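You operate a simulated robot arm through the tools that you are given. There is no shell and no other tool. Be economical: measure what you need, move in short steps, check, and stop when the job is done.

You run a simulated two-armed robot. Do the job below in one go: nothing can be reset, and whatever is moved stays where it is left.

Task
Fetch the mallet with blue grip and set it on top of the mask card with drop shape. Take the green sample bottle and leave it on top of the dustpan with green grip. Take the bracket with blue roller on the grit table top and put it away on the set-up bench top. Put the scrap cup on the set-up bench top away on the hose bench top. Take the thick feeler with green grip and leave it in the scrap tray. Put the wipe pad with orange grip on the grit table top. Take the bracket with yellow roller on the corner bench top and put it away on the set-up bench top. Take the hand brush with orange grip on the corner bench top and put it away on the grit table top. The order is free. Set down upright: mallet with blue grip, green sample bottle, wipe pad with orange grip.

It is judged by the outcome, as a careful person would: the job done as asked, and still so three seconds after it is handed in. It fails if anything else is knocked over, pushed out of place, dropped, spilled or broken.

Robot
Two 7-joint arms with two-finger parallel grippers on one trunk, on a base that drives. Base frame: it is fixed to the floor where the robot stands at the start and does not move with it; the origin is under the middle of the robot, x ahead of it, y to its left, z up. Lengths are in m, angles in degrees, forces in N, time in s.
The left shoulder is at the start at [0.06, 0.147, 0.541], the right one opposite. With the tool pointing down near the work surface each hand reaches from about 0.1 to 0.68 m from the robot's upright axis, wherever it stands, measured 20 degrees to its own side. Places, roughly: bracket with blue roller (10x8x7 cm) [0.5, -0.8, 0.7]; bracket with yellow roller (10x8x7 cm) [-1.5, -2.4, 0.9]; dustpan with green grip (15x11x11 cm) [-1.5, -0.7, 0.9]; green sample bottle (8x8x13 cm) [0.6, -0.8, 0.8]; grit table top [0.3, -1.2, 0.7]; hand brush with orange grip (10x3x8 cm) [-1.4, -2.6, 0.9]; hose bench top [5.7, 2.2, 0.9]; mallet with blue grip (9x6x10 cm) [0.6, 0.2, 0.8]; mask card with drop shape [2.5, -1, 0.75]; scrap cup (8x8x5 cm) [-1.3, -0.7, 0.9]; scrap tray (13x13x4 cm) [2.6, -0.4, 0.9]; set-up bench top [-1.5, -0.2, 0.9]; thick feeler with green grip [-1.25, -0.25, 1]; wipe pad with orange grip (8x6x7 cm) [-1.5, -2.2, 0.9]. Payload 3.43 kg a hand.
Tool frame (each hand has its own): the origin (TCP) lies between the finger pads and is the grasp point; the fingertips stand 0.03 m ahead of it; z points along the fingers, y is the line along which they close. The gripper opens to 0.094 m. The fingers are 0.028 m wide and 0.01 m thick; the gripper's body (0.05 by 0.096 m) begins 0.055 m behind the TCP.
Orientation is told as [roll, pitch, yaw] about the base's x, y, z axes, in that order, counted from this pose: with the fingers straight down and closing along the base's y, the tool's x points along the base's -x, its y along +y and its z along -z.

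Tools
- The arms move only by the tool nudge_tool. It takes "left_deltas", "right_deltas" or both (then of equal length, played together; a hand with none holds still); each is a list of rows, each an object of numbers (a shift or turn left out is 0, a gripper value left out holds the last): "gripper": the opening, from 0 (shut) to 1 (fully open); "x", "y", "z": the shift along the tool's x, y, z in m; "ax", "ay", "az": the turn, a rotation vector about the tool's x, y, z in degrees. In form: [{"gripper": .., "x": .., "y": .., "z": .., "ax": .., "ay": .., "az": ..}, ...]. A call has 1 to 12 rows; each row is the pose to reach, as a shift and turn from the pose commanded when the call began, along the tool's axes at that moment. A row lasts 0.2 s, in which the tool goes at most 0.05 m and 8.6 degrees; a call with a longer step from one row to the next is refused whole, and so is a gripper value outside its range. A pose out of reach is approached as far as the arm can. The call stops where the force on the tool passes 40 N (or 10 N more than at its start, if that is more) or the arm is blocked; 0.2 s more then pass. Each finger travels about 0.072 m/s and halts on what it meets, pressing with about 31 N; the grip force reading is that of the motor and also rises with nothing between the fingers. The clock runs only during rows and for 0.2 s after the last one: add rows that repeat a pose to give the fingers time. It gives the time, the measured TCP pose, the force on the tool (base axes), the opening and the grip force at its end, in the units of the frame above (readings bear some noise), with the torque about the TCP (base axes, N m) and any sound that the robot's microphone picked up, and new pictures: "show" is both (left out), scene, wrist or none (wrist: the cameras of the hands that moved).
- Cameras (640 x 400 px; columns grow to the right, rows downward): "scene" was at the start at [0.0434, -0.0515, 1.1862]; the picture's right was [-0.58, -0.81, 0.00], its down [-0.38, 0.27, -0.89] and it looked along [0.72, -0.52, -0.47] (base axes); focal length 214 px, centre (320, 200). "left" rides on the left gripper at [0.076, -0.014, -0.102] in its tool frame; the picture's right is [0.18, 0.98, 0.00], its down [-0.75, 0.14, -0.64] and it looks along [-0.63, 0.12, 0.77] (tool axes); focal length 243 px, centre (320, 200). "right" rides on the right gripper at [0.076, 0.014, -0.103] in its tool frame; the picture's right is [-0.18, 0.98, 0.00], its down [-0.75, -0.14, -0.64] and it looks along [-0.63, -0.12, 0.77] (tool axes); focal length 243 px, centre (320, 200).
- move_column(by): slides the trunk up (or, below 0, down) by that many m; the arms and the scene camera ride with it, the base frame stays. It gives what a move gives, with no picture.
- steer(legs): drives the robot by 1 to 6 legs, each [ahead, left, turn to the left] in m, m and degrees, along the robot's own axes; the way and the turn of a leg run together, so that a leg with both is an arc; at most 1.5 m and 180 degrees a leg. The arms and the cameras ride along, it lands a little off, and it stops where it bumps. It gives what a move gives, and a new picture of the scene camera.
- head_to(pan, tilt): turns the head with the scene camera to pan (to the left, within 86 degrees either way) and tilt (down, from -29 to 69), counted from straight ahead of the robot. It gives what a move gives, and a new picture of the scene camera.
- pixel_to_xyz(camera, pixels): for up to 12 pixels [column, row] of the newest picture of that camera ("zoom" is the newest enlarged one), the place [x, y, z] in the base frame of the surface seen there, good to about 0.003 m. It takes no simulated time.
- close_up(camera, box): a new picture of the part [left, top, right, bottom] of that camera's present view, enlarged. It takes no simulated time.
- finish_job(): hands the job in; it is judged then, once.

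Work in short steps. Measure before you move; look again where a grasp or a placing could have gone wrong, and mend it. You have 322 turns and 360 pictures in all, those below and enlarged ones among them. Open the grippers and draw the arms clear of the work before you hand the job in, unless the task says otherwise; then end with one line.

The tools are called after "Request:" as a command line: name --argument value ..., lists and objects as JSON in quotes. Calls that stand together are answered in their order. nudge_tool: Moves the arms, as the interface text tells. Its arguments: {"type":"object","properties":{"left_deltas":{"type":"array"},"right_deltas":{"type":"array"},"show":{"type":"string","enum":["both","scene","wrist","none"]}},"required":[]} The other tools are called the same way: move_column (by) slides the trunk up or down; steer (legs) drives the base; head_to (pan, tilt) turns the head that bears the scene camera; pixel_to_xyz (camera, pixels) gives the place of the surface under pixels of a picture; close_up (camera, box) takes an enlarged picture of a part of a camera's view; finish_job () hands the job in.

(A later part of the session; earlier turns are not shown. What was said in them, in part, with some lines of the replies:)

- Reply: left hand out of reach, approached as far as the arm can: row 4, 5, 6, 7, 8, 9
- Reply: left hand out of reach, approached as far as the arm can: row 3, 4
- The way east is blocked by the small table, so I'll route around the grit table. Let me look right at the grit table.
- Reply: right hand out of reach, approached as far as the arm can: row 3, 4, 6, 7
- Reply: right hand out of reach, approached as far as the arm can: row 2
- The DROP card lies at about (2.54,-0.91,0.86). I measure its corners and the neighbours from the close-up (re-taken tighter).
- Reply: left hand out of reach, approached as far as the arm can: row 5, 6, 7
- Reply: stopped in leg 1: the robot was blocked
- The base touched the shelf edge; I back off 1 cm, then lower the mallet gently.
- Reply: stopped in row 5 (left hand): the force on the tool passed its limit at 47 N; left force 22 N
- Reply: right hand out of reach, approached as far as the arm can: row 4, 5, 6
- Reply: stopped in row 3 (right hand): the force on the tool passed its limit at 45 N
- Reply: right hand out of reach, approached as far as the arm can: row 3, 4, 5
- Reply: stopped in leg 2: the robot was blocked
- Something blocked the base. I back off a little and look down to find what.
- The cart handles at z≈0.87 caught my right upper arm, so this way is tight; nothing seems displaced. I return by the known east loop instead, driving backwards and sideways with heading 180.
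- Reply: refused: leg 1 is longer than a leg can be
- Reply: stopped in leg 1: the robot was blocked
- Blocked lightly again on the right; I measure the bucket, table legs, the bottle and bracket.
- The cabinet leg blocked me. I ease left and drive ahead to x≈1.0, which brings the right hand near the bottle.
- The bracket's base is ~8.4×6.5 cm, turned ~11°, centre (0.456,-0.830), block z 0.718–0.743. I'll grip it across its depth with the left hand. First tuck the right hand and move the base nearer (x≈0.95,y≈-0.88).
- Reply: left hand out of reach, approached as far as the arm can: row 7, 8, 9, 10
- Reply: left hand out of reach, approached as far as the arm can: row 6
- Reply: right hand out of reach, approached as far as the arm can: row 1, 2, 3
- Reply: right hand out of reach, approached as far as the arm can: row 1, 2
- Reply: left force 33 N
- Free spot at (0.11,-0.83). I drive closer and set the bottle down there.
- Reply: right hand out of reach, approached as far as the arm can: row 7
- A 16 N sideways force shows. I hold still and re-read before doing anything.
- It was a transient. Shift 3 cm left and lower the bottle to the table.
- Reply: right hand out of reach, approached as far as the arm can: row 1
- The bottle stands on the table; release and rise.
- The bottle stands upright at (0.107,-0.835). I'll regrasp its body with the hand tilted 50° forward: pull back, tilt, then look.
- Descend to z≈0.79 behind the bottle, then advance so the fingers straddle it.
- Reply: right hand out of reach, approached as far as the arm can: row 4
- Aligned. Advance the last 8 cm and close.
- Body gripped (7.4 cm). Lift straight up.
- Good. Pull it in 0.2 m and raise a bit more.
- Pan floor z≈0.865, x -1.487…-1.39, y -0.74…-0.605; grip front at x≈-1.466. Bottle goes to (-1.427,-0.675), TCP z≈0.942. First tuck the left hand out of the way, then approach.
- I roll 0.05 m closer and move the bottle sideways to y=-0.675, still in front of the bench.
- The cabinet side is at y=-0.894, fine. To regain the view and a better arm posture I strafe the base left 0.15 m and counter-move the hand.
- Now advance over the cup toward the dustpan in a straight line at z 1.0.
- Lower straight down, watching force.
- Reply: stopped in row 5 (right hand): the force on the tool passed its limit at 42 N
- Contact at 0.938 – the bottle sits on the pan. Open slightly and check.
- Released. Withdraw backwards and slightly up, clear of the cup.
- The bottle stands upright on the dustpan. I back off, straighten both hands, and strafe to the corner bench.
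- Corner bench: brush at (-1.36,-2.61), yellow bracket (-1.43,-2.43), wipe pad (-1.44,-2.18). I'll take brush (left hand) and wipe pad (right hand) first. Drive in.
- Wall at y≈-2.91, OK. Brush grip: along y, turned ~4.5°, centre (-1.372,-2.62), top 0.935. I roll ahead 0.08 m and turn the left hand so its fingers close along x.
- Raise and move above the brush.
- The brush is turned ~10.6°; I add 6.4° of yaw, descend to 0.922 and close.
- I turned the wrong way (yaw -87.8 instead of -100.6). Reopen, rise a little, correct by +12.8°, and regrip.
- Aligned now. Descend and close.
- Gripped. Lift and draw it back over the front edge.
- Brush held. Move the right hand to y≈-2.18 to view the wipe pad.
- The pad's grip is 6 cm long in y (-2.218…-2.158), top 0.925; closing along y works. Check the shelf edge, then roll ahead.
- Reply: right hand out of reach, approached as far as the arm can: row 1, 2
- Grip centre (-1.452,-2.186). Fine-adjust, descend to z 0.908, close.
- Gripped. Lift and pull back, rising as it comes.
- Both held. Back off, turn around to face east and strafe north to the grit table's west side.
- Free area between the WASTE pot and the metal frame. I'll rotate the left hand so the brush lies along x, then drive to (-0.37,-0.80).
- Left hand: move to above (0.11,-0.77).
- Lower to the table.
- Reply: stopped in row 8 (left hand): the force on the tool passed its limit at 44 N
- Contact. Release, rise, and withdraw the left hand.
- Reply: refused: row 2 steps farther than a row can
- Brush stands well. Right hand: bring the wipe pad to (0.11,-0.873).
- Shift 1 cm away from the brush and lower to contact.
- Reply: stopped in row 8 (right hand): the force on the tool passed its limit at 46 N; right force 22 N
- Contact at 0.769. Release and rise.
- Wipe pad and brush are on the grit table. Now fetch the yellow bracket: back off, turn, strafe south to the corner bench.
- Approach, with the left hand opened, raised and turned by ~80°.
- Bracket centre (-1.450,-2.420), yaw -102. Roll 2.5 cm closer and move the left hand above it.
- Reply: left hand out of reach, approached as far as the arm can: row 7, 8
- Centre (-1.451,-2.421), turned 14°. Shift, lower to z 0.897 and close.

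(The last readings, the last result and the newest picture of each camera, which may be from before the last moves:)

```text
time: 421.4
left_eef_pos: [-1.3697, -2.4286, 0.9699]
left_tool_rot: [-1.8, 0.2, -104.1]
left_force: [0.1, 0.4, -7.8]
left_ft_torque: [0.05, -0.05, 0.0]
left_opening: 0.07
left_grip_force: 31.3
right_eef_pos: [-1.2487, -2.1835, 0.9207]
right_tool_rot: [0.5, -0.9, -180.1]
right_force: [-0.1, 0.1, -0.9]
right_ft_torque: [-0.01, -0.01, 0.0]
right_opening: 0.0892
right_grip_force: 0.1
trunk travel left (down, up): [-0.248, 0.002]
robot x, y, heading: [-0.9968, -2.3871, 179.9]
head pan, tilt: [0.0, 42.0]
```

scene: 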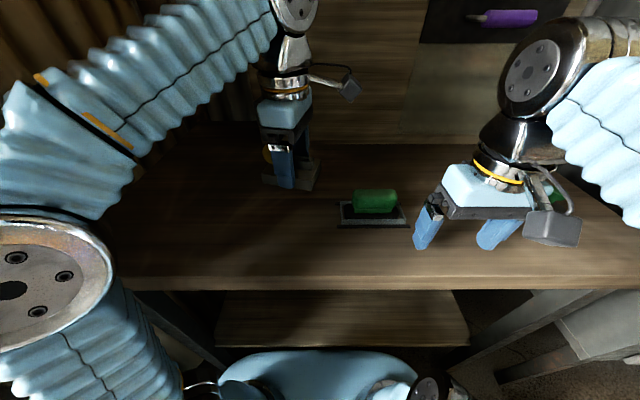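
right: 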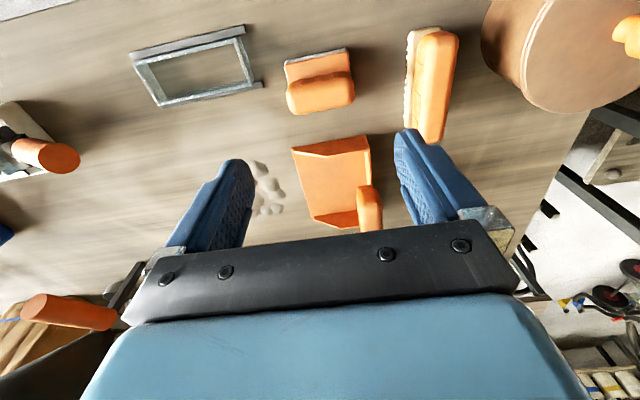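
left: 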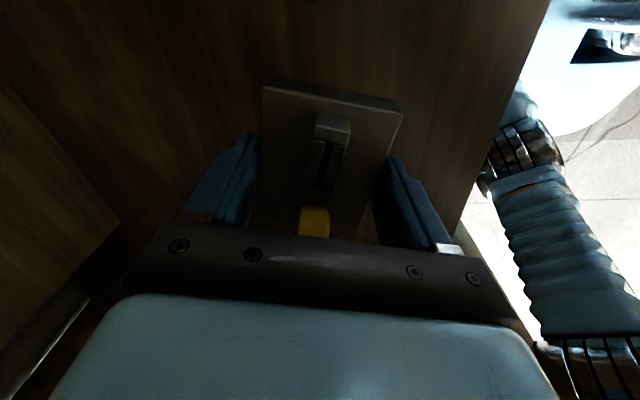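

Yellow bracket lifted. Pull in, back off and strafe north to the set-up bench.

Request:
nudge_tool --left_deltas '[{"x": 0.01, "y": 0.04}, {"x": 0.01, "y": 0.08}]' --show "none"

Request:
steer --legs '[[-0.4, 0, 0], [0, -1.45, 0], [0, -1.0, 0]]'

Request:
head_to --pan 0 --tilt 42

```text
time: 422.0
left_eef_pos: [-1.29, -2.4364, 0.968]
left_tool_rot: [-1.8, 0.4, -104.0]
left_force: [-0.2, -0.7, -7.5]
left_ft_torque: [0.03, -0.04, 0.03]
left_opening: 0.07
left_grip_force: 30.9
right_eef_pos: [-1.2498, -2.1832, 0.9198]
right_tool_rot: [0.5, -0.9, -180.0]
right_force: [1.2, 1.1, 0.4]
right_ft_torque: [0.02, -0.02, -0.03]
right_opening: 0.0894
right_grip_force: 0.0
trunk travel left (down, up): [-0.248, 0.002]
robot x, y, heading: [-0.9945, -2.3861, 179.7]
head pan, tilt: [0.0, 42.0]
```

```text
time: 435.8
left_eef_pos: [-0.9219, -0.041, 0.9685]
left_tool_rot: [-1.7, 0.2, -104.7]
left_force: [-0.2, 0.6, -6.9]
left_ft_torque: [0.04, -0.01, 0.01]
left_opening: 0.0695
left_grip_force: 30.9
right_eef_pos: [-0.8763, 0.2121, 0.9192]
right_tool_rot: [0.3, -1.0, 179.2]
right_force: [0.2, 0.2, -0.1]
right_ft_torque: [-0.01, 0.02, 0.01]
right_opening: 0.0894
right_grip_force: 0.1
trunk travel left (down, up): [-0.248, 0.002]
robot x, y, heading: [-0.627, 0.0082, 179.2]
head pan, tilt: [0.0, 42.0]
```

scene: 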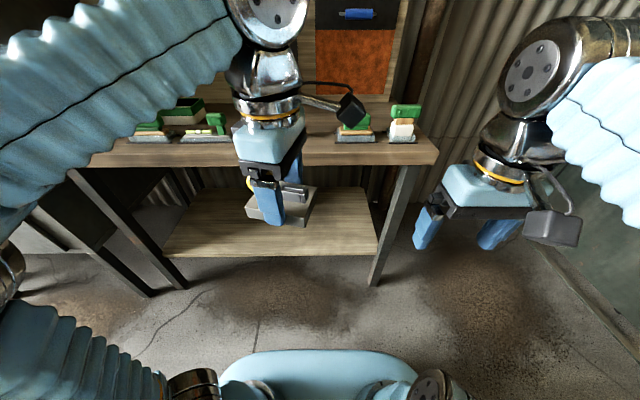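

```text
time: 436.4
left_eef_pos: [-0.9219, -0.0414, 0.9683]
left_tool_rot: [-1.8, 0.3, -104.7]
left_force: [0.1, -0.7, -6.9]
left_ft_torque: [0.04, -0.01, -0.01]
left_opening: 0.0701
left_grip_force: 31.0
right_eef_pos: [-0.8769, 0.2115, 0.9202]
right_tool_rot: [0.5, -0.9, 179.2]
right_force: [0.0, -0.3, -0.6]
right_ft_torque: [0.01, -0.01, 0.0]
right_opening: 0.0892
right_grip_force: 0.1
trunk travel left (down, up): [-0.248, 0.002]
robot x, y, heading: [-0.6269, 0.0064, 179.3]
head pan, tilt: [0.0, 42.0]
```

scene: 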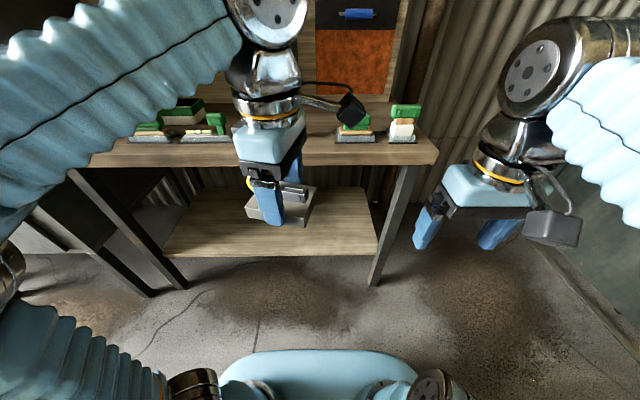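

I raise/tuck the right hand, shift the bracket to y≈0.015 (gap between THIN and the brush) and drive in.

Request:
nudge_tool --left_deltas '[{"x": 0.027, "y": -0.007}, {"x": 0.053, "y": -0.014, "z": -0.008}, {"x": 0.053, "y": -0.014, "z": -0.008}]' --right_deltas '[{"x": 0.03, "z": -0.03}, {"x": 0.06, "z": -0.05}, {"x": 0.09, "z": -0.05}]' --show "none"

Request:
steer --legs '[[0.34, 0, 0.7]]'

```text
time: 437.2
left_eef_pos: [-0.9217, 0.0136, 0.9783]
left_tool_rot: [-1.7, 0.3, -104.7]
left_force: [-1.0, -0.1, -6.1]
left_ft_torque: [0.05, -0.02, 0.03]
left_opening: 0.07
left_grip_force: 31.3
right_eef_pos: [-0.792, 0.2078, 0.9642]
right_tool_rot: [0.6, -0.9, 179.4]
right_force: [0.2, -0.3, -0.2]
right_ft_torque: [-0.01, 0.02, 0.0]
right_opening: 0.0893
right_grip_force: 0.1
right hand out of reach, approached as far as the arm can: row 3
trunk travel left (down, up): [-0.248, 0.002]
robot x, y, heading: [-0.6259, 0.0103, 179.1]
head pan, tilt: [0.0, 42.0]
```

```text
time: 439.4
left_eef_pos: [-1.2549, 0.0165, 0.976]
left_tool_rot: [-1.8, 0.3, -104.5]
left_force: [-0.6, 0.0, -6.9]
left_ft_torque: [0.02, -0.02, 0.0]
left_opening: 0.0697
left_grip_force: 30.9
right_eef_pos: [-1.1268, 0.2086, 0.9657]
right_tool_rot: [0.5, -1.0, 179.6]
right_force: [1.1, -0.8, 0.0]
right_ft_torque: [-0.02, 0.01, 0.03]
right_opening: 0.0892
right_grip_force: 0.0
trunk travel left (down, up): [-0.248, 0.002]
robot x, y, heading: [-0.9606, 0.0113, 179.5]
head pan, tilt: [0.0, 42.0]
```

scene: 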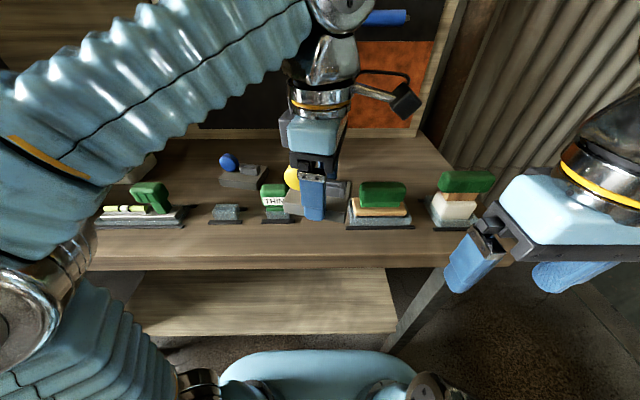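

Advance 0.16 m through the gap.

Request:
nudge_tool --left_deltas '[{"x": -0.011, "y": -0.038}, {"x": -0.022, "y": -0.076}, {"x": -0.033, "y": -0.114}, {"x": -0.047, "y": -0.152}, {"x": -0.047, "y": -0.152, "z": 0.02}]'

```text
time: 440.6
left_eef_pos: [-1.4117, 0.013, 0.9618]
left_tool_rot: [-1.7, 0.2, -104.4]
left_force: [0.8, -0.7, -6.3]
left_ft_torque: [0.04, 0.03, 0.0]
left_opening: 0.0695
left_grip_force: 31.2
left hand out of reach, approached as far as the arm can: row 4
right_eef_pos: [-1.1262, 0.2093, 0.9644]
right_tool_rot: [0.5, -0.9, 179.6]
right_force: [0.8, -0.2, 0.0]
right_ft_torque: [0.03, 0.01, 0.0]
right_opening: 0.0893
right_grip_force: 0.1
trunk travel left (down, up): [-0.248, 0.002]
robot x, y, heading: [-0.9588, 0.0143, 179.4]
head pan, tilt: [0.0, 42.0]
```

scene: 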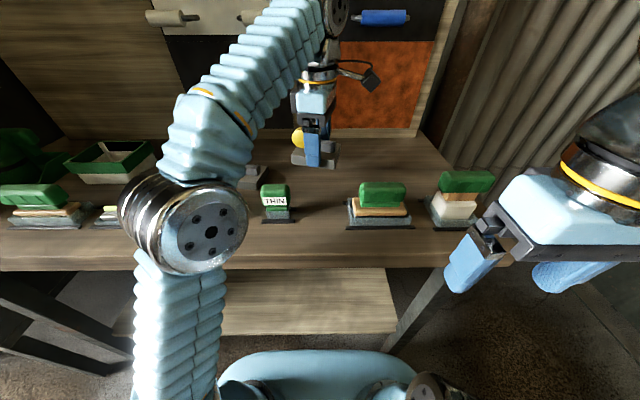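
left: 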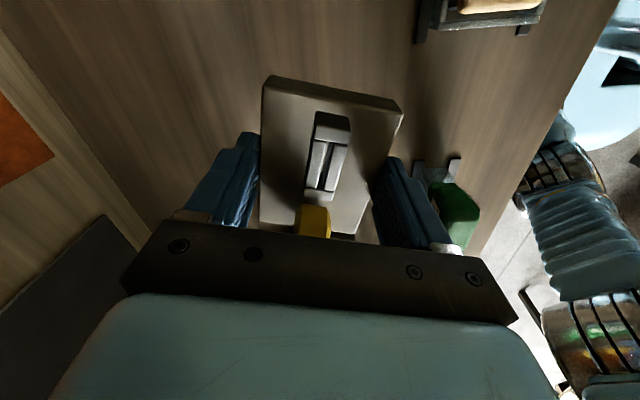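

Clear spot. Lower to contact.

Request:
nudge_tool --left_deltas '[{"z": 0.03}, {"z": 0.055}, {"z": 0.06}, {"z": 0.063}, {"z": 0.066}, {"z": 0.069}, {"z": 0.072}, {"z": 0.075}]' --show "none"

```text
time: 442.3
left_eef_pos: [-1.4162, 0.0097, 0.8912]
left_tool_rot: [-2.2, 0.4, -104.4]
left_force: [-0.2, 1.2, 15.0]
left_ft_torque: [-0.82, -0.71, 0.14]
left_opening: 0.07
left_grip_force: 30.8
right_eef_pos: [-1.1253, 0.2097, 0.9638]
right_tool_rot: [0.5, -1.1, 179.6]
right_force: [-0.2, -0.2, 0.3]
right_ft_torque: [0.0, 0.04, 0.04]
right_opening: 0.0893
right_grip_force: 0.0
trunk travel left (down, up): [-0.248, 0.002]
robot x, y, heading: [-0.9581, 0.0124, 179.5]
head pan, tilt: [0.0, 42.0]
stopped in row 8 (left hand): the force on the tool passed its limit at 45 N (the readings are from after the stop); the commanded pose is now the measured one
```

Contact. Release, rise and withdraw, turning the hand back.

Request:
nudge_tool --left_deltas '[{"z": -0.002}, {"z": -0.002, "gripper": 1}, {"z": -0.002}, {"z": -0.002}, {"z": -0.03}, {"z": -0.06}, {"z": -0.08, "x": 0.01, "y": 0.035}, {"z": -0.08, "x": 0.02, "y": 0.08}, {"z": -0.08, "x": 0.03, "y": 0.12}, {"z": -0.08, "x": 0.04, "y": 0.16}]'

```text
time: 444.5
left_eef_pos: [-1.2498, 0.0079, 0.9642]
left_tool_rot: [-2.0, 0.5, -104.4]
left_force: [-0.3, 0.2, 0.4]
left_ft_torque: [-0.01, 0.02, -0.01]
left_opening: 0.0938
left_grip_force: 0.1
right_eef_pos: [-1.126, 0.2095, 0.9645]
right_tool_rot: [0.5, -1.0, 179.6]
right_force: [-0.5, 0.3, 0.2]
right_ft_torque: [-0.01, -0.01, 0.0]
right_opening: 0.0895
right_grip_force: 0.0
trunk travel left (down, up): [-0.248, 0.002]
robot x, y, heading: [-0.9642, 0.0118, 179.3]
head pan, tilt: [0.0, 42.0]
```

scene: 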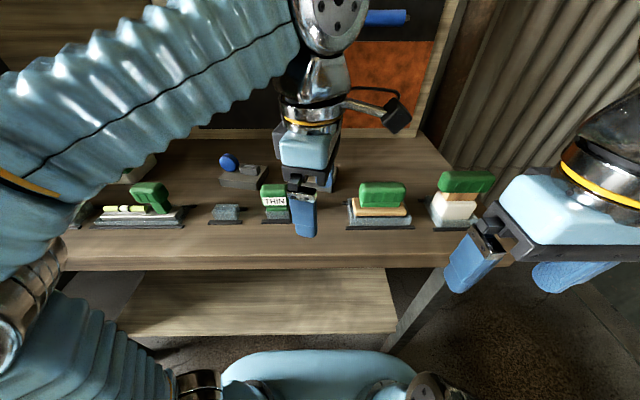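
left: 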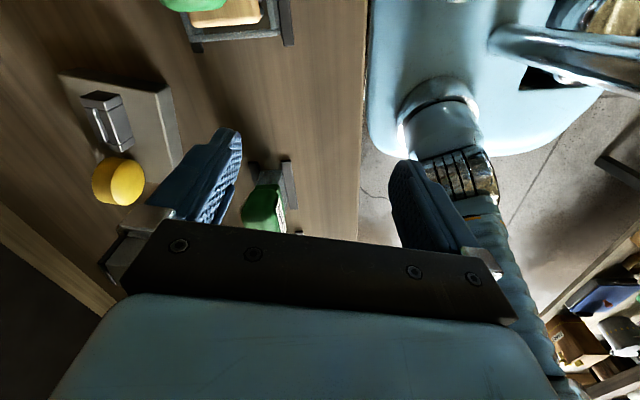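

Yellow bracket is placed. Last item: the scrap cup. Back off, normalise the left hand, and move in front of the cup.

Request:
steer --legs '[[-0.35, 0, 0]]'

Request:
nudge_tool --left_deltas '[{"az": 8, "x": -0.02}, {"az": 16, "x": -0.04}, {"az": 24, "x": -0.06}, {"az": 32, "x": -0.08, "y": 0.01}, {"az": 40, "x": -0.09, "y": 0.02}, {"az": 48, "x": -0.1, "y": 0.03}, {"az": 56, "x": -0.1, "y": 0.04}, {"az": 64, "x": -0.1, "y": 0.05}, {"az": 72, "x": -0.1, "y": 0.06}, {"az": 76, "x": -0.1, "y": 0.06}]' --show "none"

Request:
steer --legs '[[0, 0.8, 0.5]]'

Request:
head_to --pan 0 --tilt 40

```text
time: 446.8
left_eef_pos: [-0.8939, 0.0047, 0.9664]
left_tool_rot: [-2.1, 0.4, -104.4]
left_force: [-0.1, 0.2, 0.3]
left_ft_torque: [0.01, 0.02, 0.0]
left_opening: 0.0939
left_grip_force: 0.1
right_eef_pos: [-0.7701, 0.2056, 0.9651]
right_tool_rot: [0.5, -0.9, 179.7]
right_force: [0.0, 0.7, -0.5]
right_ft_torque: [-0.02, 0.0, -0.03]
right_opening: 0.0893
right_grip_force: 0.0
trunk travel left (down, up): [-0.248, 0.002]
robot x, y, heading: [-0.6011, 0.0065, 179.6]
head pan, tilt: [0.0, 42.0]
```

scene: 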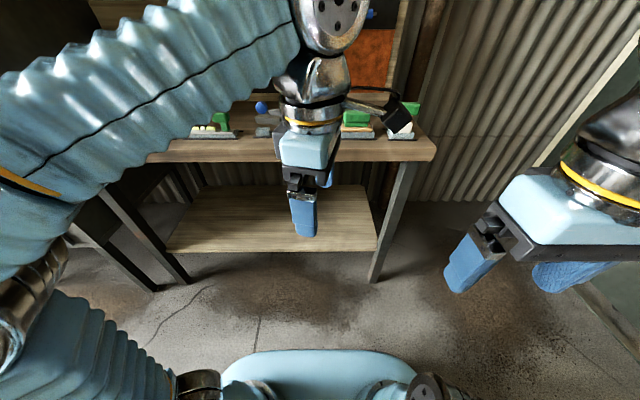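

```text
time: 449.0
left_eef_pos: [-0.8606, -0.1069, 0.9616]
left_tool_rot: [-0.9, -1.9, 179.5]
left_force: [-0.1, -0.2, -0.6]
left_ft_torque: [0.0, 0.0, 0.0]
left_opening: 0.0939
left_grip_force: 0.0
right_eef_pos: [-0.7702, 0.2065, 0.9636]
right_tool_rot: [0.5, -1.0, 179.8]
right_force: [-0.3, 0.0, -0.7]
right_ft_torque: [0.03, -0.04, 0.01]
right_opening: 0.0892
right_grip_force: 0.1
trunk travel left (down, up): [-0.248, 0.002]
robot x, y, heading: [-0.6005, 0.005, 179.4]
head pan, tilt: [0.0, 42.0]
```

```text
time: 453.3
left_eef_pos: [-0.8648, -0.9032, 0.962]
left_tool_rot: [-0.9, -1.8, 180.0]
left_force: [0.4, -0.2, -0.6]
left_ft_torque: [-0.03, 0.0, -0.01]
left_opening: 0.094
left_grip_force: 0.1
right_eef_pos: [-0.7756, -0.5895, 0.9639]
right_tool_rot: [0.6, -1.0, -179.8]
right_force: [-0.3, 0.5, 0.0]
right_ft_torque: [-0.01, -0.01, 0.03]
right_opening: 0.0892
right_grip_force: 0.2
trunk travel left (down, up): [-0.248, 0.002]
robot x, y, heading: [-0.6085, -0.7871, 180.0]
head pan, tilt: [0.0, 42.0]
```

scene: 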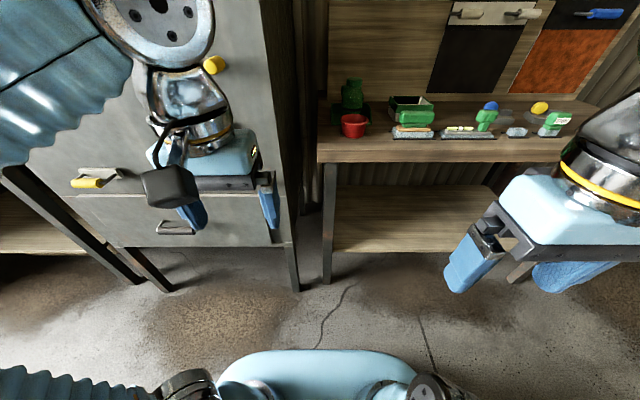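

```text
time: 453.9
left_eef_pos: [-0.8646, -0.9015, 0.9609]
left_tool_rot: [-0.9, -1.8, 179.9]
left_force: [-0.2, 0.1, -0.3]
left_ft_torque: [0.03, 0.01, 0.0]
left_opening: 0.094
left_grip_force: 0.0
right_eef_pos: [-0.7759, -0.59, 0.964]
right_tool_rot: [0.5, -1.0, -179.9]
right_force: [0.1, 0.5, 0.6]
right_ft_torque: [0.0, 0.0, -0.02]
right_opening: 0.0895
right_grip_force: 0.0
trunk travel left (down, up): [-0.248, 0.002]
robot x, y, heading: [-0.6051, -0.7867, 179.6]
head pan, tilt: [0.0, 40.0]
```

scene: 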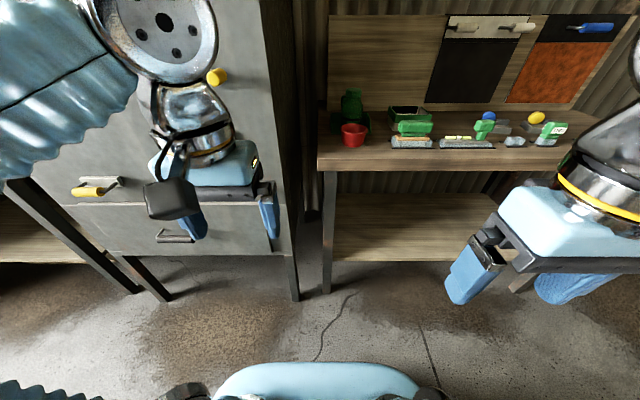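

Tuck the left hand and approach the cup.

Request:
nudge_tool --left_deltas '[{"x": 0.04}, {"x": 0.08}, {"x": 0.12, "y": -0.02}]' --right_deltas '[{"gripper": 1}, {"x": 0}, {"x": 0}]' --show "none"

Request:
steer --legs '[[0.25, 0, 0.3]]'

Request:
close_up --camera "scene" --box '[320, 70, 480, 190]'

```text
time: 454.7
left_eef_pos: [-0.7438, -0.8836, 0.958]
left_tool_rot: [-0.8, -1.9, 180.0]
left_force: [-0.3, 0.6, 0.6]
left_ft_torque: [0.0, -0.02, 0.03]
left_opening: 0.0939
left_grip_force: 0.1
right_eef_pos: [-0.7757, -0.5903, 0.9646]
right_tool_rot: [0.5, -0.9, -180.0]
right_force: [0.0, -0.3, -1.1]
right_ft_torque: [0.01, -0.02, -0.04]
right_opening: 0.0941
right_grip_force: 0.0
trunk travel left (down, up): [-0.248, 0.002]
robot x, y, heading: [-0.6063, -0.7902, 179.9]
head pan, tilt: [0.0, 40.0]
```

```text
time: 456.5
left_eef_pos: [-0.983, -0.8865, 0.9599]
left_tool_rot: [-0.8, -1.9, -179.2]
left_force: [0.5, 0.6, 0.0]
left_ft_torque: [0.02, 0.02, 0.03]
left_opening: 0.0939
left_grip_force: 0.0
right_eef_pos: [-1.0201, -0.5942, 0.9644]
right_tool_rot: [0.4, -1.0, -179.0]
right_force: [1.0, -0.2, -0.1]
right_ft_torque: [0.02, -0.03, 0.0]
right_opening: 0.094
right_grip_force: 0.0
trunk travel left (down, up): [-0.248, 0.002]
robot x, y, heading: [-0.8554, -0.7901, -179.3]
head pan, tilt: [0.0, 40.0]
```

scene: 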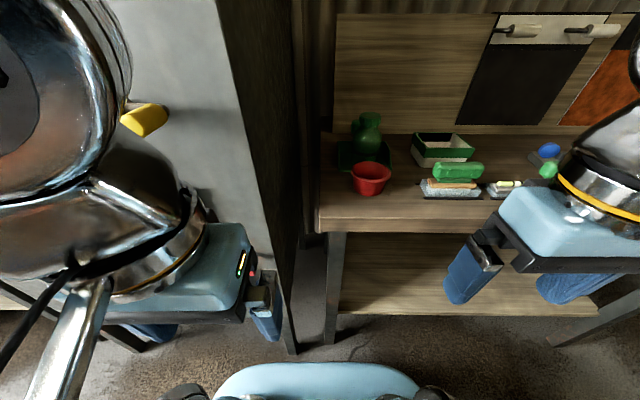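

```text
3.33 times, centred on (400, 130) of scene
```

zoom: 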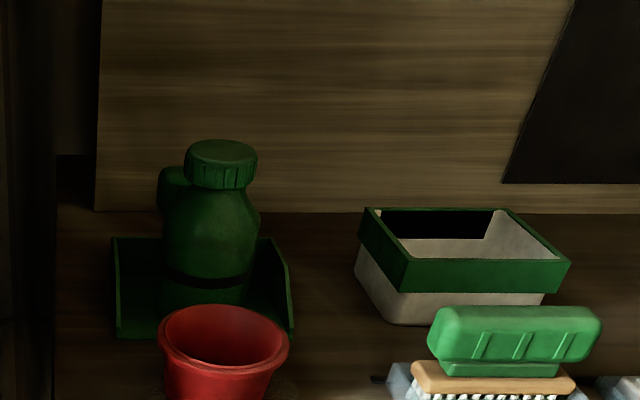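

Bottle is fine. Bring the right hand above the cup.

Request:
nudge_tool --right_deltas '[{"x": -0.04, "y": 0.02}, {"x": -0.08, "y": 0.04}, {"x": -0.12, "y": 0.06}, {"x": -0.16, "y": 0.08}, {"x": -0.2, "y": 0.08}, {"x": -0.24, "y": 0.08}, {"x": -0.27, "y": 0.08}]'

```text
time: 458.1
left_eef_pos: [-0.984, -0.8861, 0.9583]
left_tool_rot: [-0.8, -1.9, -179.2]
left_force: [-0.3, -0.6, -0.2]
left_ft_torque: [-0.05, 0.04, -0.06]
left_opening: 0.0942
left_grip_force: 0.0
right_eef_pos: [-1.2897, -0.6752, 0.9692]
right_tool_rot: [0.5, -1.0, -179.0]
right_force: [-0.2, -0.2, -0.3]
right_ft_torque: [-0.01, -0.02, 0.01]
right_opening: 0.0941
right_grip_force: 0.1
trunk travel left (down, up): [-0.248, 0.002]
robot x, y, heading: [-0.8518, -0.79, -179.2]
head pan, tilt: [0.0, 40.0]
```

scene: 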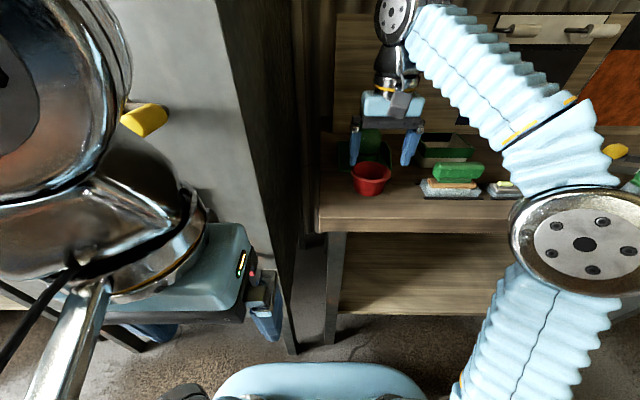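
right: 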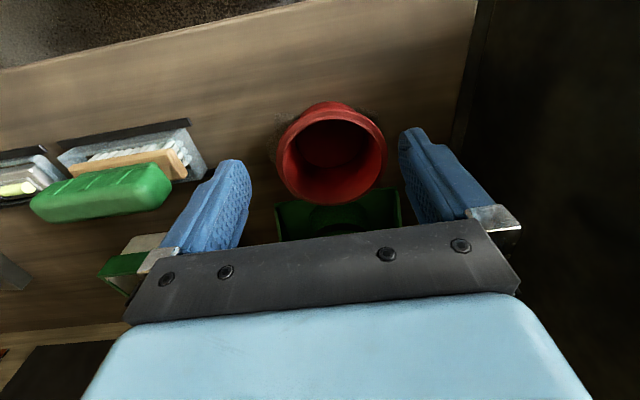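

Measure the rim from here.

Request:
pixel_to_xyz --camera "right" --pixels '[[279, 150], [386, 150], [335, 108], [330, 204], [290, 185], [380, 175], [335, 150], [283, 140]]'

Request:
close_up --camera "right" --box '[250, 80, 420, 220]'

```text
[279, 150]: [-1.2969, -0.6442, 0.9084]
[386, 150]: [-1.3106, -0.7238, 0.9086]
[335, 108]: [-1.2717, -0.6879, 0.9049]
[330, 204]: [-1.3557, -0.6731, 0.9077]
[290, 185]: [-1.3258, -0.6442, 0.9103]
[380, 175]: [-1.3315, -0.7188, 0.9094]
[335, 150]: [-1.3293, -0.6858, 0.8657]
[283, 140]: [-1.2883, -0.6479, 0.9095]
```

```text
2.86 times, centred on (335, 150) of right
```

zoom: 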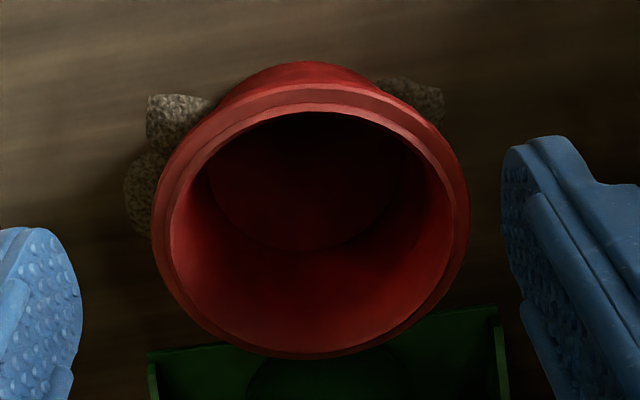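

Cup is empty; rim centre (-1.314,-0.683), Ø8.2 cm, top 0.909. Shift and descend with fingers outside the rim.

Request:
nudge_tool --right_deltas '[{"x": -0.025, "y": 0.008, "gripper": 1}, {"x": -0.025, "y": 0.008, "z": 0.015}, {"x": -0.025, "y": 0.008, "z": 0.025}]' --show "wrist"

```text
time: 458.9
left_eef_pos: [-0.9853, -0.8869, 0.9588]
left_tool_rot: [-0.9, -1.9, -179.1]
left_force: [0.1, -0.3, 0.8]
left_ft_torque: [0.03, -0.02, -0.01]
left_opening: 0.094
left_grip_force: 0.0
right_eef_pos: [-1.3147, -0.6834, 0.9447]
right_tool_rot: [0.6, -1.0, -179.1]
right_force: [0.0, -0.1, -0.6]
right_ft_torque: [0.01, 0.02, 0.02]
right_opening: 0.0939
right_grip_force: 0.0
trunk travel left (down, up): [-0.248, 0.002]
robot x, y, heading: [-0.8427, -0.7869, -179.3]
head pan, tilt: [0.0, 40.0]
```

right: 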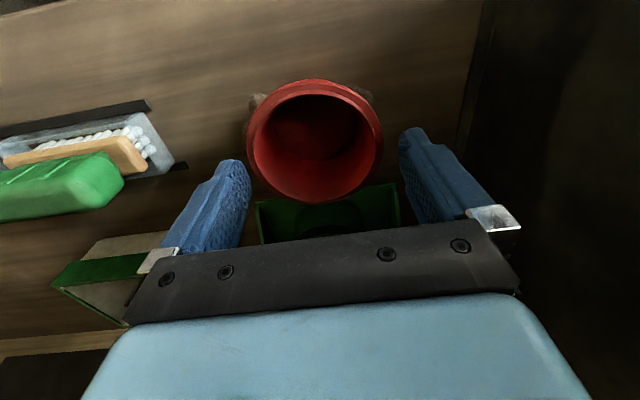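

Rim appears ~3 mm to the left in view; nudge y by -3 mm and descend carefully.

Request:
nudge_tool --right_deltas '[{"y": -0.003, "z": 0.01}, {"y": -0.003, "z": 0.02}, {"y": -0.003, "z": 0.028}]' --show "wrist"

```text
time: 459.7
left_eef_pos: [-0.9842, -0.8865, 0.9574]
left_tool_rot: [-0.9, -1.9, -179.3]
left_force: [-0.5, -0.2, 0.0]
left_ft_torque: [0.02, 0.0, 0.01]
left_opening: 0.094
left_grip_force: 0.0
right_eef_pos: [-1.3143, -0.6817, 0.9171]
right_tool_rot: [0.5, -0.9, -179.1]
right_force: [-0.6, 0.7, -0.3]
right_ft_torque: [0.0, 0.03, -0.01]
right_opening: 0.0942
right_grip_force: 0.0
trunk travel left (down, up): [-0.248, 0.002]
robot x, y, heading: [-0.849, -0.7913, -179.2]
head pan, tilt: [0.0, 40.0]
```

right: 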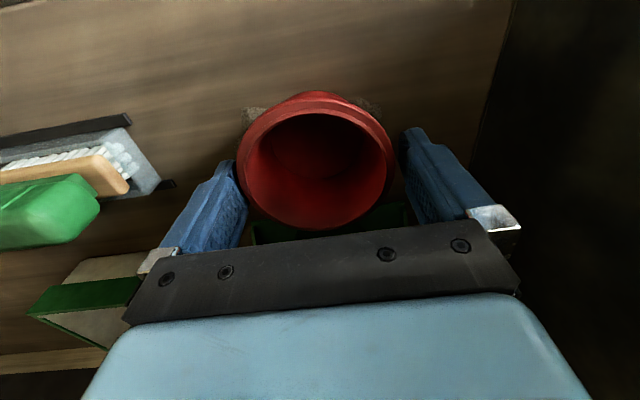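

The rim is between the fingers without contact. Down 14 mm more and close.

Request:
nudge_tool --right_deltas '[{"z": 0.008}, {"z": 0.014}, {"z": 0.014, "gripper": 0}, {"z": 0.014}, {"z": 0.014}]' --show "none"

Request:
nudge_tool --right_deltas '[{"z": -0.02}, {"z": -0.045}, {"z": -0.06}, {"z": -0.06, "x": 0.04}, {"z": -0.06, "x": 0.08}, {"z": -0.06, "x": 0.12}]'

```text
time: 460.9
left_eef_pos: [-0.984, -0.8869, 0.9591]
left_tool_rot: [-0.8, -1.9, -179.2]
left_force: [0.5, -0.6, 0.2]
left_ft_torque: [-0.02, 0.0, 0.0]
left_opening: 0.0942
left_grip_force: 0.0
right_eef_pos: [-1.3146, -0.6832, 0.9024]
right_tool_rot: [0.5, -1.1, -179.1]
right_force: [0.2, -0.3, -0.5]
right_ft_torque: [0.0, -0.05, -0.01]
right_opening: 0.0774
right_grip_force: 31.2
trunk travel left (down, up): [-0.248, 0.002]
robot x, y, heading: [-0.849, -0.7898, -179.3]
head pan, tilt: [0.0, 40.0]
```

```text
time: 462.3
left_eef_pos: [-0.9846, -0.8864, 0.957]
left_tool_rot: [-0.9, -1.8, -179.3]
left_force: [0.2, 0.3, -1.0]
left_ft_torque: [-0.02, -0.01, 0.01]
left_opening: 0.094
left_grip_force: 0.0
right_eef_pos: [-1.193, -0.682, 0.9627]
right_tool_rot: [0.5, -1.0, -179.2]
right_force: [0.1, 1.4, -0.4]
right_ft_torque: [0.0, -0.03, -0.02]
right_opening: 0.0772
right_grip_force: 31.2
trunk travel left (down, up): [-0.248, 0.002]
robot x, y, heading: [-0.8485, -0.7878, -179.3]
head pan, tilt: [0.0, 40.0]
```

scene: 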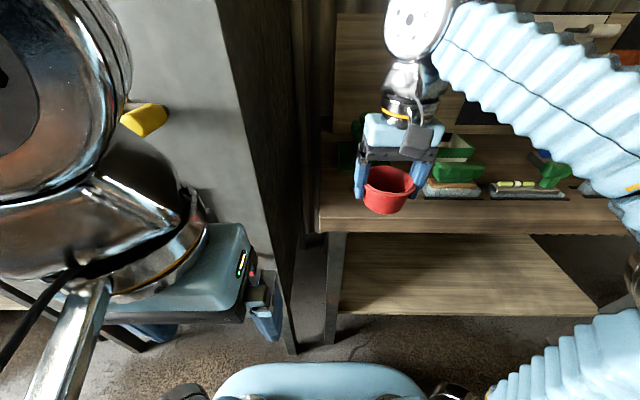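
right: 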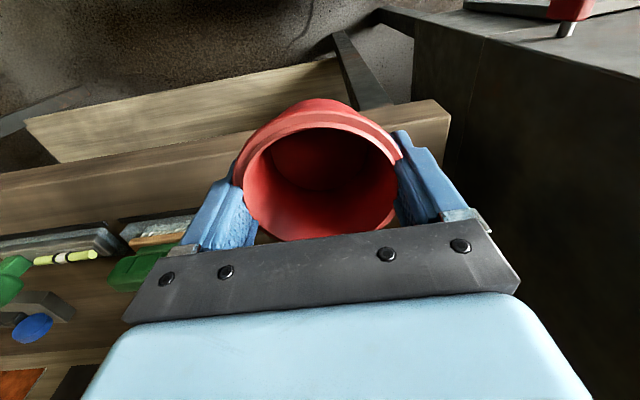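

Cup held. Pull it in, then drive the long way: back, south, turn east.

Request:
nudge_tool --right_deltas '[{"x": 0.04}, {"x": 0.08, "z": -0.01}]' --show "none"

Request:
steer --legs '[[-0.35, 0, 0], [0, 1.42, -0.7], [0, 0, -180]]'

```text
time: 462.9
left_eef_pos: [-0.9849, -0.8862, 0.9583]
left_tool_rot: [-1.0, -1.9, -179.2]
left_force: [0.4, -0.2, 1.2]
left_ft_torque: [-0.01, -0.01, -0.02]
left_opening: 0.094
left_grip_force: 0.0
right_eef_pos: [-1.1141, -0.6819, 0.9733]
right_tool_rot: [0.5, -0.8, -179.2]
right_force: [-0.4, -0.2, 0.0]
right_ft_torque: [-0.01, 0.02, 0.02]
right_opening: 0.077
right_grip_force: 30.8
trunk travel left (down, up): [-0.248, 0.002]
robot x, y, heading: [-0.8486, -0.7861, -179.3]
head pan, tilt: [0.0, 40.0]
```

```text
time: 479.5
left_eef_pos: [-0.3511, -2.1885, 0.9586]
left_tool_rot: [-0.9, -1.9, 0.4]
left_force: [0.2, 0.2, 0.0]
left_ft_torque: [-0.02, 0.04, 0.02]
left_opening: 0.0938
left_grip_force: 0.0
right_eef_pos: [-0.2212, -2.3954, 0.973]
right_tool_rot: [0.5, -1.0, 0.4]
right_force: [-0.5, 0.3, -0.8]
right_ft_torque: [-0.02, -0.02, 0.0]
right_opening: 0.0768
right_grip_force: 31.0
trunk travel left (down, up): [-0.248, 0.002]
robot x, y, heading: [-0.49, -2.2872, 0.3]
head pan, tilt: [0.0, 40.0]
```

scene: 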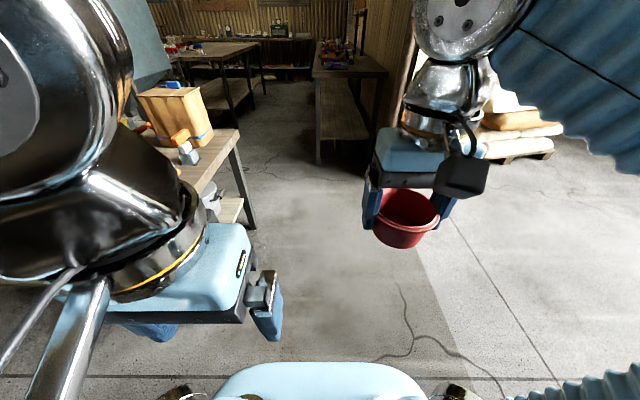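

Drive east into the south aisle and on to x≈4.8.

Request:
steer --legs '[[1.2, 0.1, 0], [0.8, 0.48, 0], [1.45, 0, 0], [1.45, 0, 0], [0.38, 0, 0]]'

```text
time: 505.9
left_eef_pos: [4.9539, -1.6234, 0.9578]
left_tool_rot: [-0.9, -1.9, -1.3]
left_force: [-0.3, 1.0, -0.4]
left_ft_torque: [0.0, -0.01, -0.02]
left_opening: 0.094
left_grip_force: 0.0
right_eef_pos: [5.076, -1.8338, 0.9721]
right_tool_rot: [0.5, -1.0, -1.3]
right_force: [-1.4, -0.7, 0.0]
right_ft_torque: [0.01, 0.0, 0.01]
right_opening: 0.077
right_grip_force: 30.9
trunk travel left (down, up): [-0.248, 0.002]
robot x, y, heading: [4.8193, -1.716, -1.2]
head pan, tilt: [0.0, 40.0]
```

scene: 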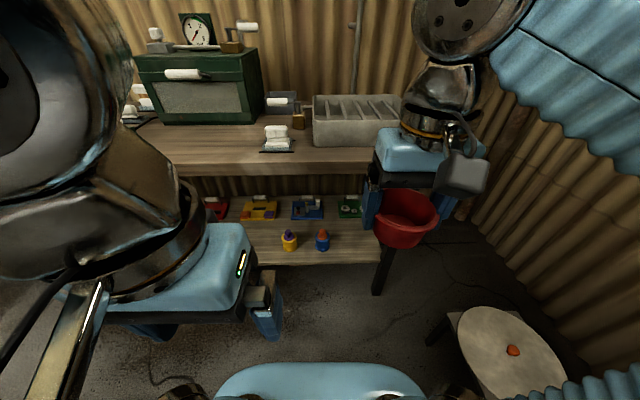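

Strafe north 2 m, then look ahead-left before continuing.

Request:
steer --legs '[[0, 1.0, 1.2], [0, 1.0, 0]]'

Request:
head_to --pan 60 --tilt 25

```text
time: 515.8
left_eef_pos: [4.9722, 0.3714, 0.9585]
left_tool_rot: [-0.9, -1.9, 0.0]
left_force: [-0.6, 0.1, 0.0]
left_ft_torque: [-0.01, 0.0, -0.01]
left_opening: 0.094
left_grip_force: 0.0
right_eef_pos: [5.0995, 0.1631, 0.9744]
right_tool_rot: [0.5, -1.1, 0.1]
right_force: [0.2, -0.5, -1.2]
right_ft_torque: [-0.03, -0.05, 0.0]
right_opening: 0.0769
right_grip_force: 31.3
trunk travel left (down, up): [-0.248, 0.002]
robot x, y, heading: [4.8334, 0.2739, 0.1]
head pan, tilt: [0.0, 40.0]
```

scene: 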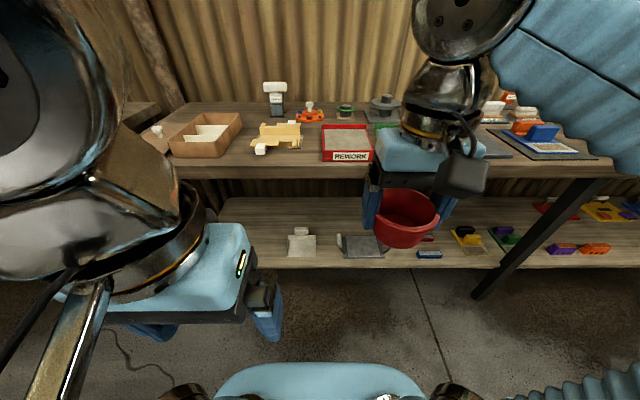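

```text
time: 517.1
left_eef_pos: [4.9731, 0.3694, 0.9584]
left_tool_rot: [-0.9, -1.9, -0.1]
left_force: [0.0, -0.2, -0.3]
left_ft_torque: [0.01, -0.02, 0.01]
left_opening: 0.0937
left_grip_force: 0.1
right_eef_pos: [5.0994, 0.1635, 0.9731]
right_tool_rot: [0.5, -1.0, 0.0]
right_force: [0.7, -0.4, -0.7]
right_ft_torque: [0.02, -0.05, -0.02]
right_opening: 0.077
right_grip_force: 31.2
trunk travel left (down, up): [-0.248, 0.002]
robot x, y, heading: [4.834, 0.2753, -0.3]
head pan, tilt: [60.0, 25.0]
```

scene: 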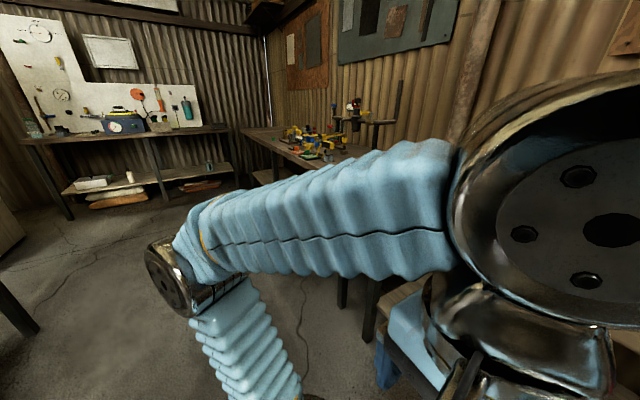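

The bench with yellow/blue hose fittings is ahead-left. I measure it and the clearances.

Request:
pixel_to_xyz --camera "scene" --pixels '[[265, 145], [245, 130], [310, 150], [20, 300], [30, 340], [100, 240], [345, 120], [290, 165], [200, 128], [372, 330]]'

Request:
close_up --camera "scene" --box '[220, 80, 420, 190]'

```text
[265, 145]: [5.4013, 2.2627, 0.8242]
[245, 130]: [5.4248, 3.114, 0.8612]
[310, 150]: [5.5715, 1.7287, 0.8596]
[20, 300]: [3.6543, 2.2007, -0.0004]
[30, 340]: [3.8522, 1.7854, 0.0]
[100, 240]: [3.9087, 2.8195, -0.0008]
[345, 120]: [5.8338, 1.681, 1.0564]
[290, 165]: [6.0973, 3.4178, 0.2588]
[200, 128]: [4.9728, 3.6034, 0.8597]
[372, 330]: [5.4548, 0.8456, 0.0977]
```

```text
3.20 times, centred on (320, 135) of scene
```

zoom: 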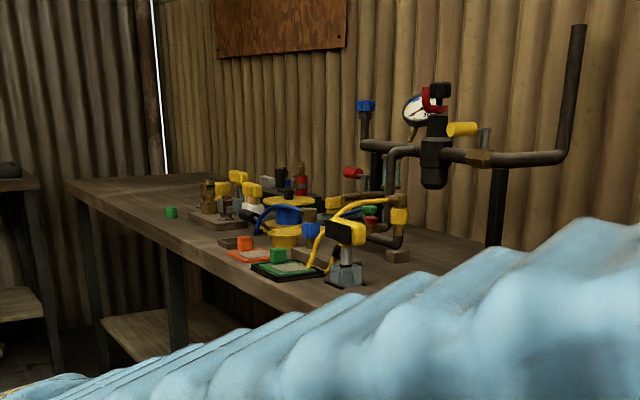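

Bench front edge x≈5.4, y up to ≈3.1; its north end looks free. Strafe north to y≈2.75.

Request:
steer --legs '[[0, 1.25, 0.3], [0, 1.2, 0]]'

Request:
head_to --pan -15 --tilt 38

```text
time: 529.1
left_eef_pos: [4.9775, 2.8192, 0.9582]
left_tool_rot: [-0.8, -1.9, -0.6]
left_force: [-0.2, -0.2, -0.9]
left_ft_torque: [0.01, -0.01, -0.01]
left_opening: 0.094
left_grip_force: 0.1
right_eef_pos: [5.1028, 2.6094, 0.974]
right_tool_rot: [0.5, -1.0, -0.6]
right_force: [0.2, 0.7, -0.2]
right_ft_torque: [-0.01, 0.01, 0.0]
right_opening: 0.0772
right_grip_force: 30.4
trunk travel left (down, up): [-0.248, 0.002]
robot x, y, heading: [4.8427, 2.724, -0.9]
head pan, tilt: [60.0, 25.0]
```

scene: 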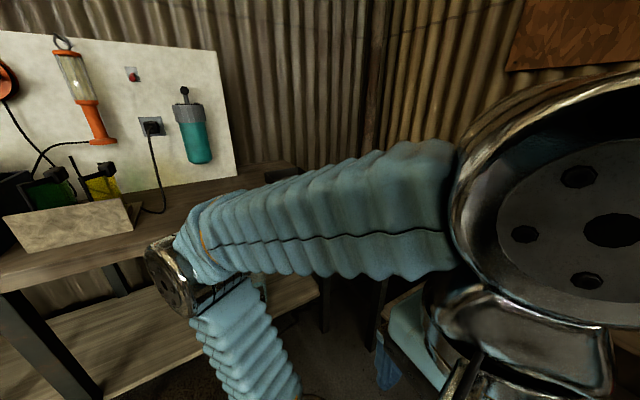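

```text
time: 530.5
left_eef_pos: [4.9789, 2.8174, 0.9576]
left_tool_rot: [-0.9, -1.9, -0.7]
left_force: [0.4, 0.0, 0.5]
left_ft_torque: [0.0, -0.01, -0.04]
left_opening: 0.0937
left_grip_force: 0.0
right_eef_pos: [5.1027, 2.609, 0.9736]
right_tool_rot: [0.4, -1.0, -0.6]
right_force: [0.4, 0.0, -0.9]
right_ft_torque: [0.0, 0.0, -0.03]
right_opening: 0.0771
right_grip_force: 30.5
trunk travel left (down, up): [-0.248, 0.002]
robot x, y, heading: [4.8373, 2.7252, -0.7]
head pan, tilt: [-15.0, 38.0]
```

scene: 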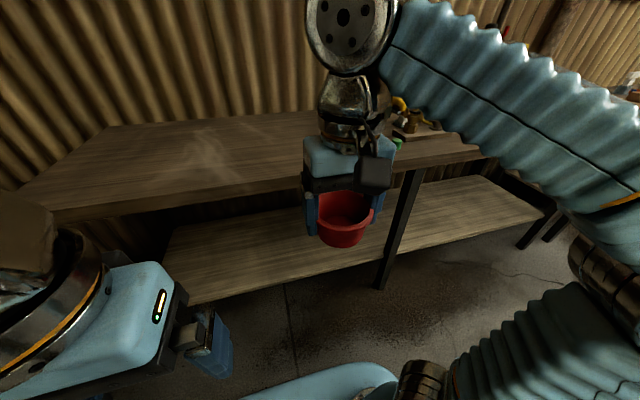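

A big free area. Drive 0.2 m ahead and reach to (5.52,2.61).

Request:
steer --legs '[[0.2, 0, 0.7]]'

Request:
nudge_tool --right_deltas '[{"x": -0.04}, {"x": -0.08}, {"x": -0.12}, {"x": -0.16}, {"x": -0.19}]'

```text
time: 532.1
left_eef_pos: [5.1775, 2.8201, 0.9587]
left_tool_rot: [-0.9, -1.8, 0.5]
left_force: [-0.2, 0.9, 0.6]
left_ft_torque: [0.03, -0.02, -0.01]
left_opening: 0.0941
left_grip_force: 0.0
right_eef_pos: [5.3064, 2.6138, 0.9732]
right_tool_rot: [0.5, -1.1, 0.6]
right_force: [0.1, -0.3, -0.7]
right_ft_torque: [0.03, -0.02, -0.02]
right_opening: 0.0771
right_grip_force: 30.5
trunk travel left (down, up): [-0.248, 0.002]
robot x, y, heading: [5.0399, 2.7217, 0.2]
head pan, tilt: [-15.0, 38.0]
```

scene: 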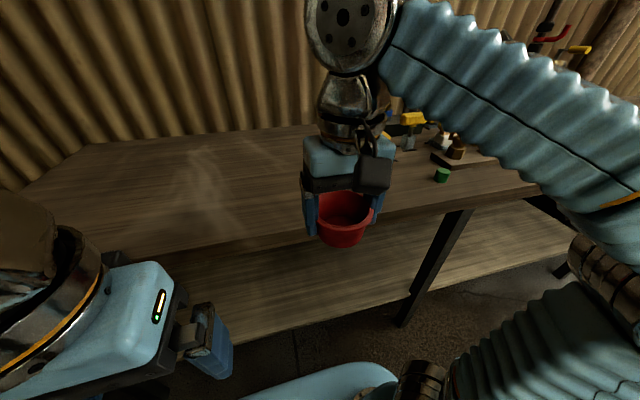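

```text
time: 533.4
left_eef_pos: [5.1777, 2.8189, 0.9579]
left_tool_rot: [-0.8, -2.0, 0.5]
left_force: [1.2, -0.6, -0.1]
left_ft_torque: [0.08, 0.01, -0.02]
left_opening: 0.0941
left_grip_force: 0.1
right_eef_pos: [5.493, 2.6177, 0.9788]
right_tool_rot: [0.5, -1.1, 0.8]
right_force: [0.6, -0.8, -0.3]
right_ft_torque: [0.09, 0.0, -0.03]
right_opening: 0.077
right_grip_force: 30.4
trunk travel left (down, up): [-0.248, 0.002]
robot x, y, heading: [5.0407, 2.7215, 0.1]
head pan, tilt: [-15.0, 38.0]
```

scene: 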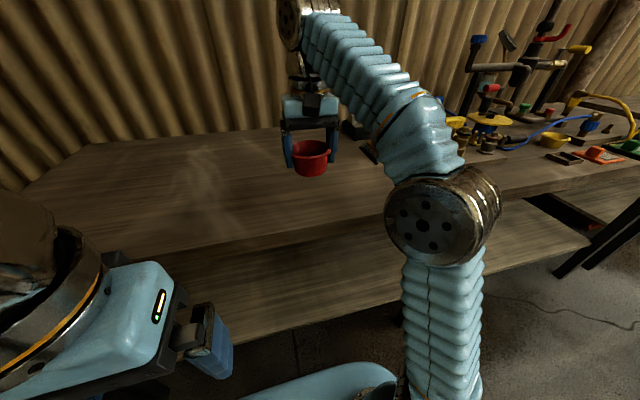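
right: 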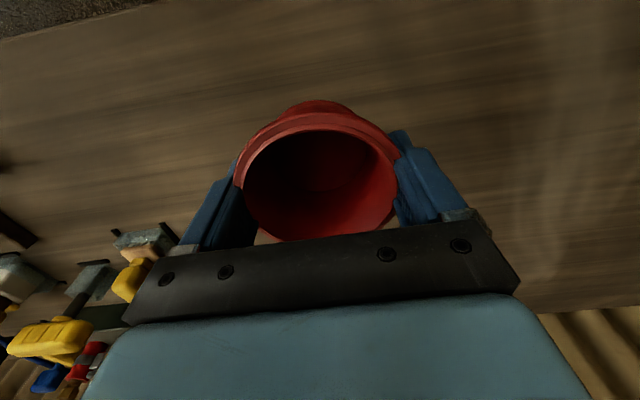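

Lower the cup to the bench.

Request:
nudge_tool --right_deltas '[{"z": 0.03}, {"z": 0.06}, {"z": 0.07}, {"z": 0.073}, {"z": 0.076}, {"z": 0.079}, {"z": 0.082}, {"z": 0.085}]' --show "none"

```text
time: 535.1
left_eef_pos: [5.1757, 2.8197, 0.9576]
left_tool_rot: [-0.8, -2.0, 0.4]
left_force: [-0.7, 0.4, -0.5]
left_ft_torque: [-0.01, 0.03, 0.02]
left_opening: 0.0939
left_grip_force: 0.1
right_eef_pos: [5.4965, 2.6156, 0.8924]
right_tool_rot: [0.6, -1.0, 0.4]
right_force: [-1.1, -7.7, 31.1]
right_ft_torque: [0.02, 0.01, -0.06]
right_opening: 0.0776
right_grip_force: 30.3
trunk travel left (down, up): [-0.248, 0.002]
robot x, y, heading: [5.0398, 2.7248, 0.2]
head pan, tilt: [-15.0, 38.0]
```

Contact. Ease, release, rise straight up.

Request:
nudge_tool --right_deltas '[{"z": -0.004}, {"z": -0.004, "gripper": 1}, {"z": -0.004}, {"z": -0.004}, {"z": -0.03}, {"z": -0.06}, {"z": -0.085, "x": 0.02}, {"z": -0.085, "x": 0.06}, {"z": -0.085, "x": 0.1}, {"z": -0.085, "x": 0.14}]'

```text
time: 537.4
left_eef_pos: [5.1777, 2.8202, 0.9589]
left_tool_rot: [-0.9, -1.9, 0.3]
left_force: [-0.1, 0.0, -0.9]
left_ft_torque: [0.02, 0.01, 0.01]
left_opening: 0.0938
left_grip_force: 0.1
right_eef_pos: [5.3561, 2.6144, 0.9705]
right_tool_rot: [0.5, -1.0, 0.6]
right_force: [0.9, -0.4, -0.7]
right_ft_torque: [-0.01, -0.01, 0.01]
right_opening: 0.0939
right_grip_force: 0.0
trunk travel left (down, up): [-0.248, 0.002]
robot x, y, heading: [5.0439, 2.7264, 0.2]
head pan, tilt: [-15.0, 38.0]
```

scene: 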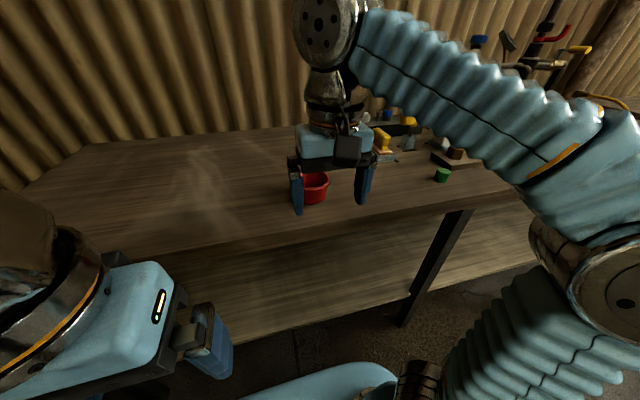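
right: 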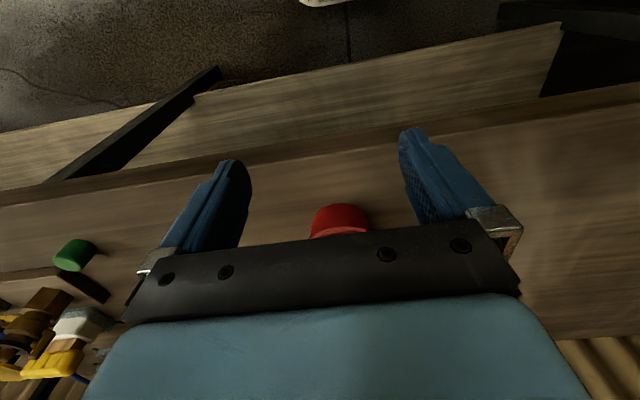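

The cup stands on the hose bench. I back off and take a final look.

Request:
steer --legs '[[-0.25, 0, 0]]'

```text
time: 539.2
left_eef_pos: [4.9272, 2.8172, 0.9576]
left_tool_rot: [-0.9, -1.9, 0.4]
left_force: [0.1, 0.0, 0.7]
left_ft_torque: [-0.04, -0.01, 0.02]
left_opening: 0.0942
left_grip_force: 0.0
right_eef_pos: [5.1058, 2.6134, 0.9712]
right_tool_rot: [0.5, -0.9, 0.5]
right_force: [0.2, 0.0, 0.0]
right_ft_torque: [0.05, -0.03, 0.02]
right_opening: 0.0942
right_grip_force: 0.0
trunk travel left (down, up): [-0.248, 0.002]
robot x, y, heading: [4.7898, 2.7224, 0.4]
head pan, tilt: [-15.0, 38.0]
```

scene: 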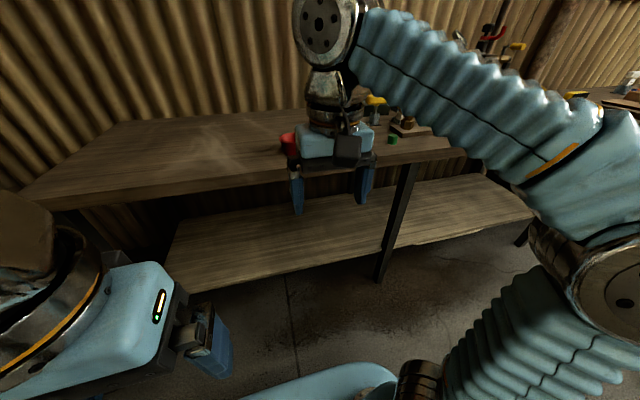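

All items are placed, both grippers are open and the arms are clear; I hand the job in.

Request:
finish_job

```text
The job is handed in.
```

I placed all eight items as asked and handed the job in. The mallet, green bottle and wipe pad are standing upright, the grippers are open and the arms are clear.
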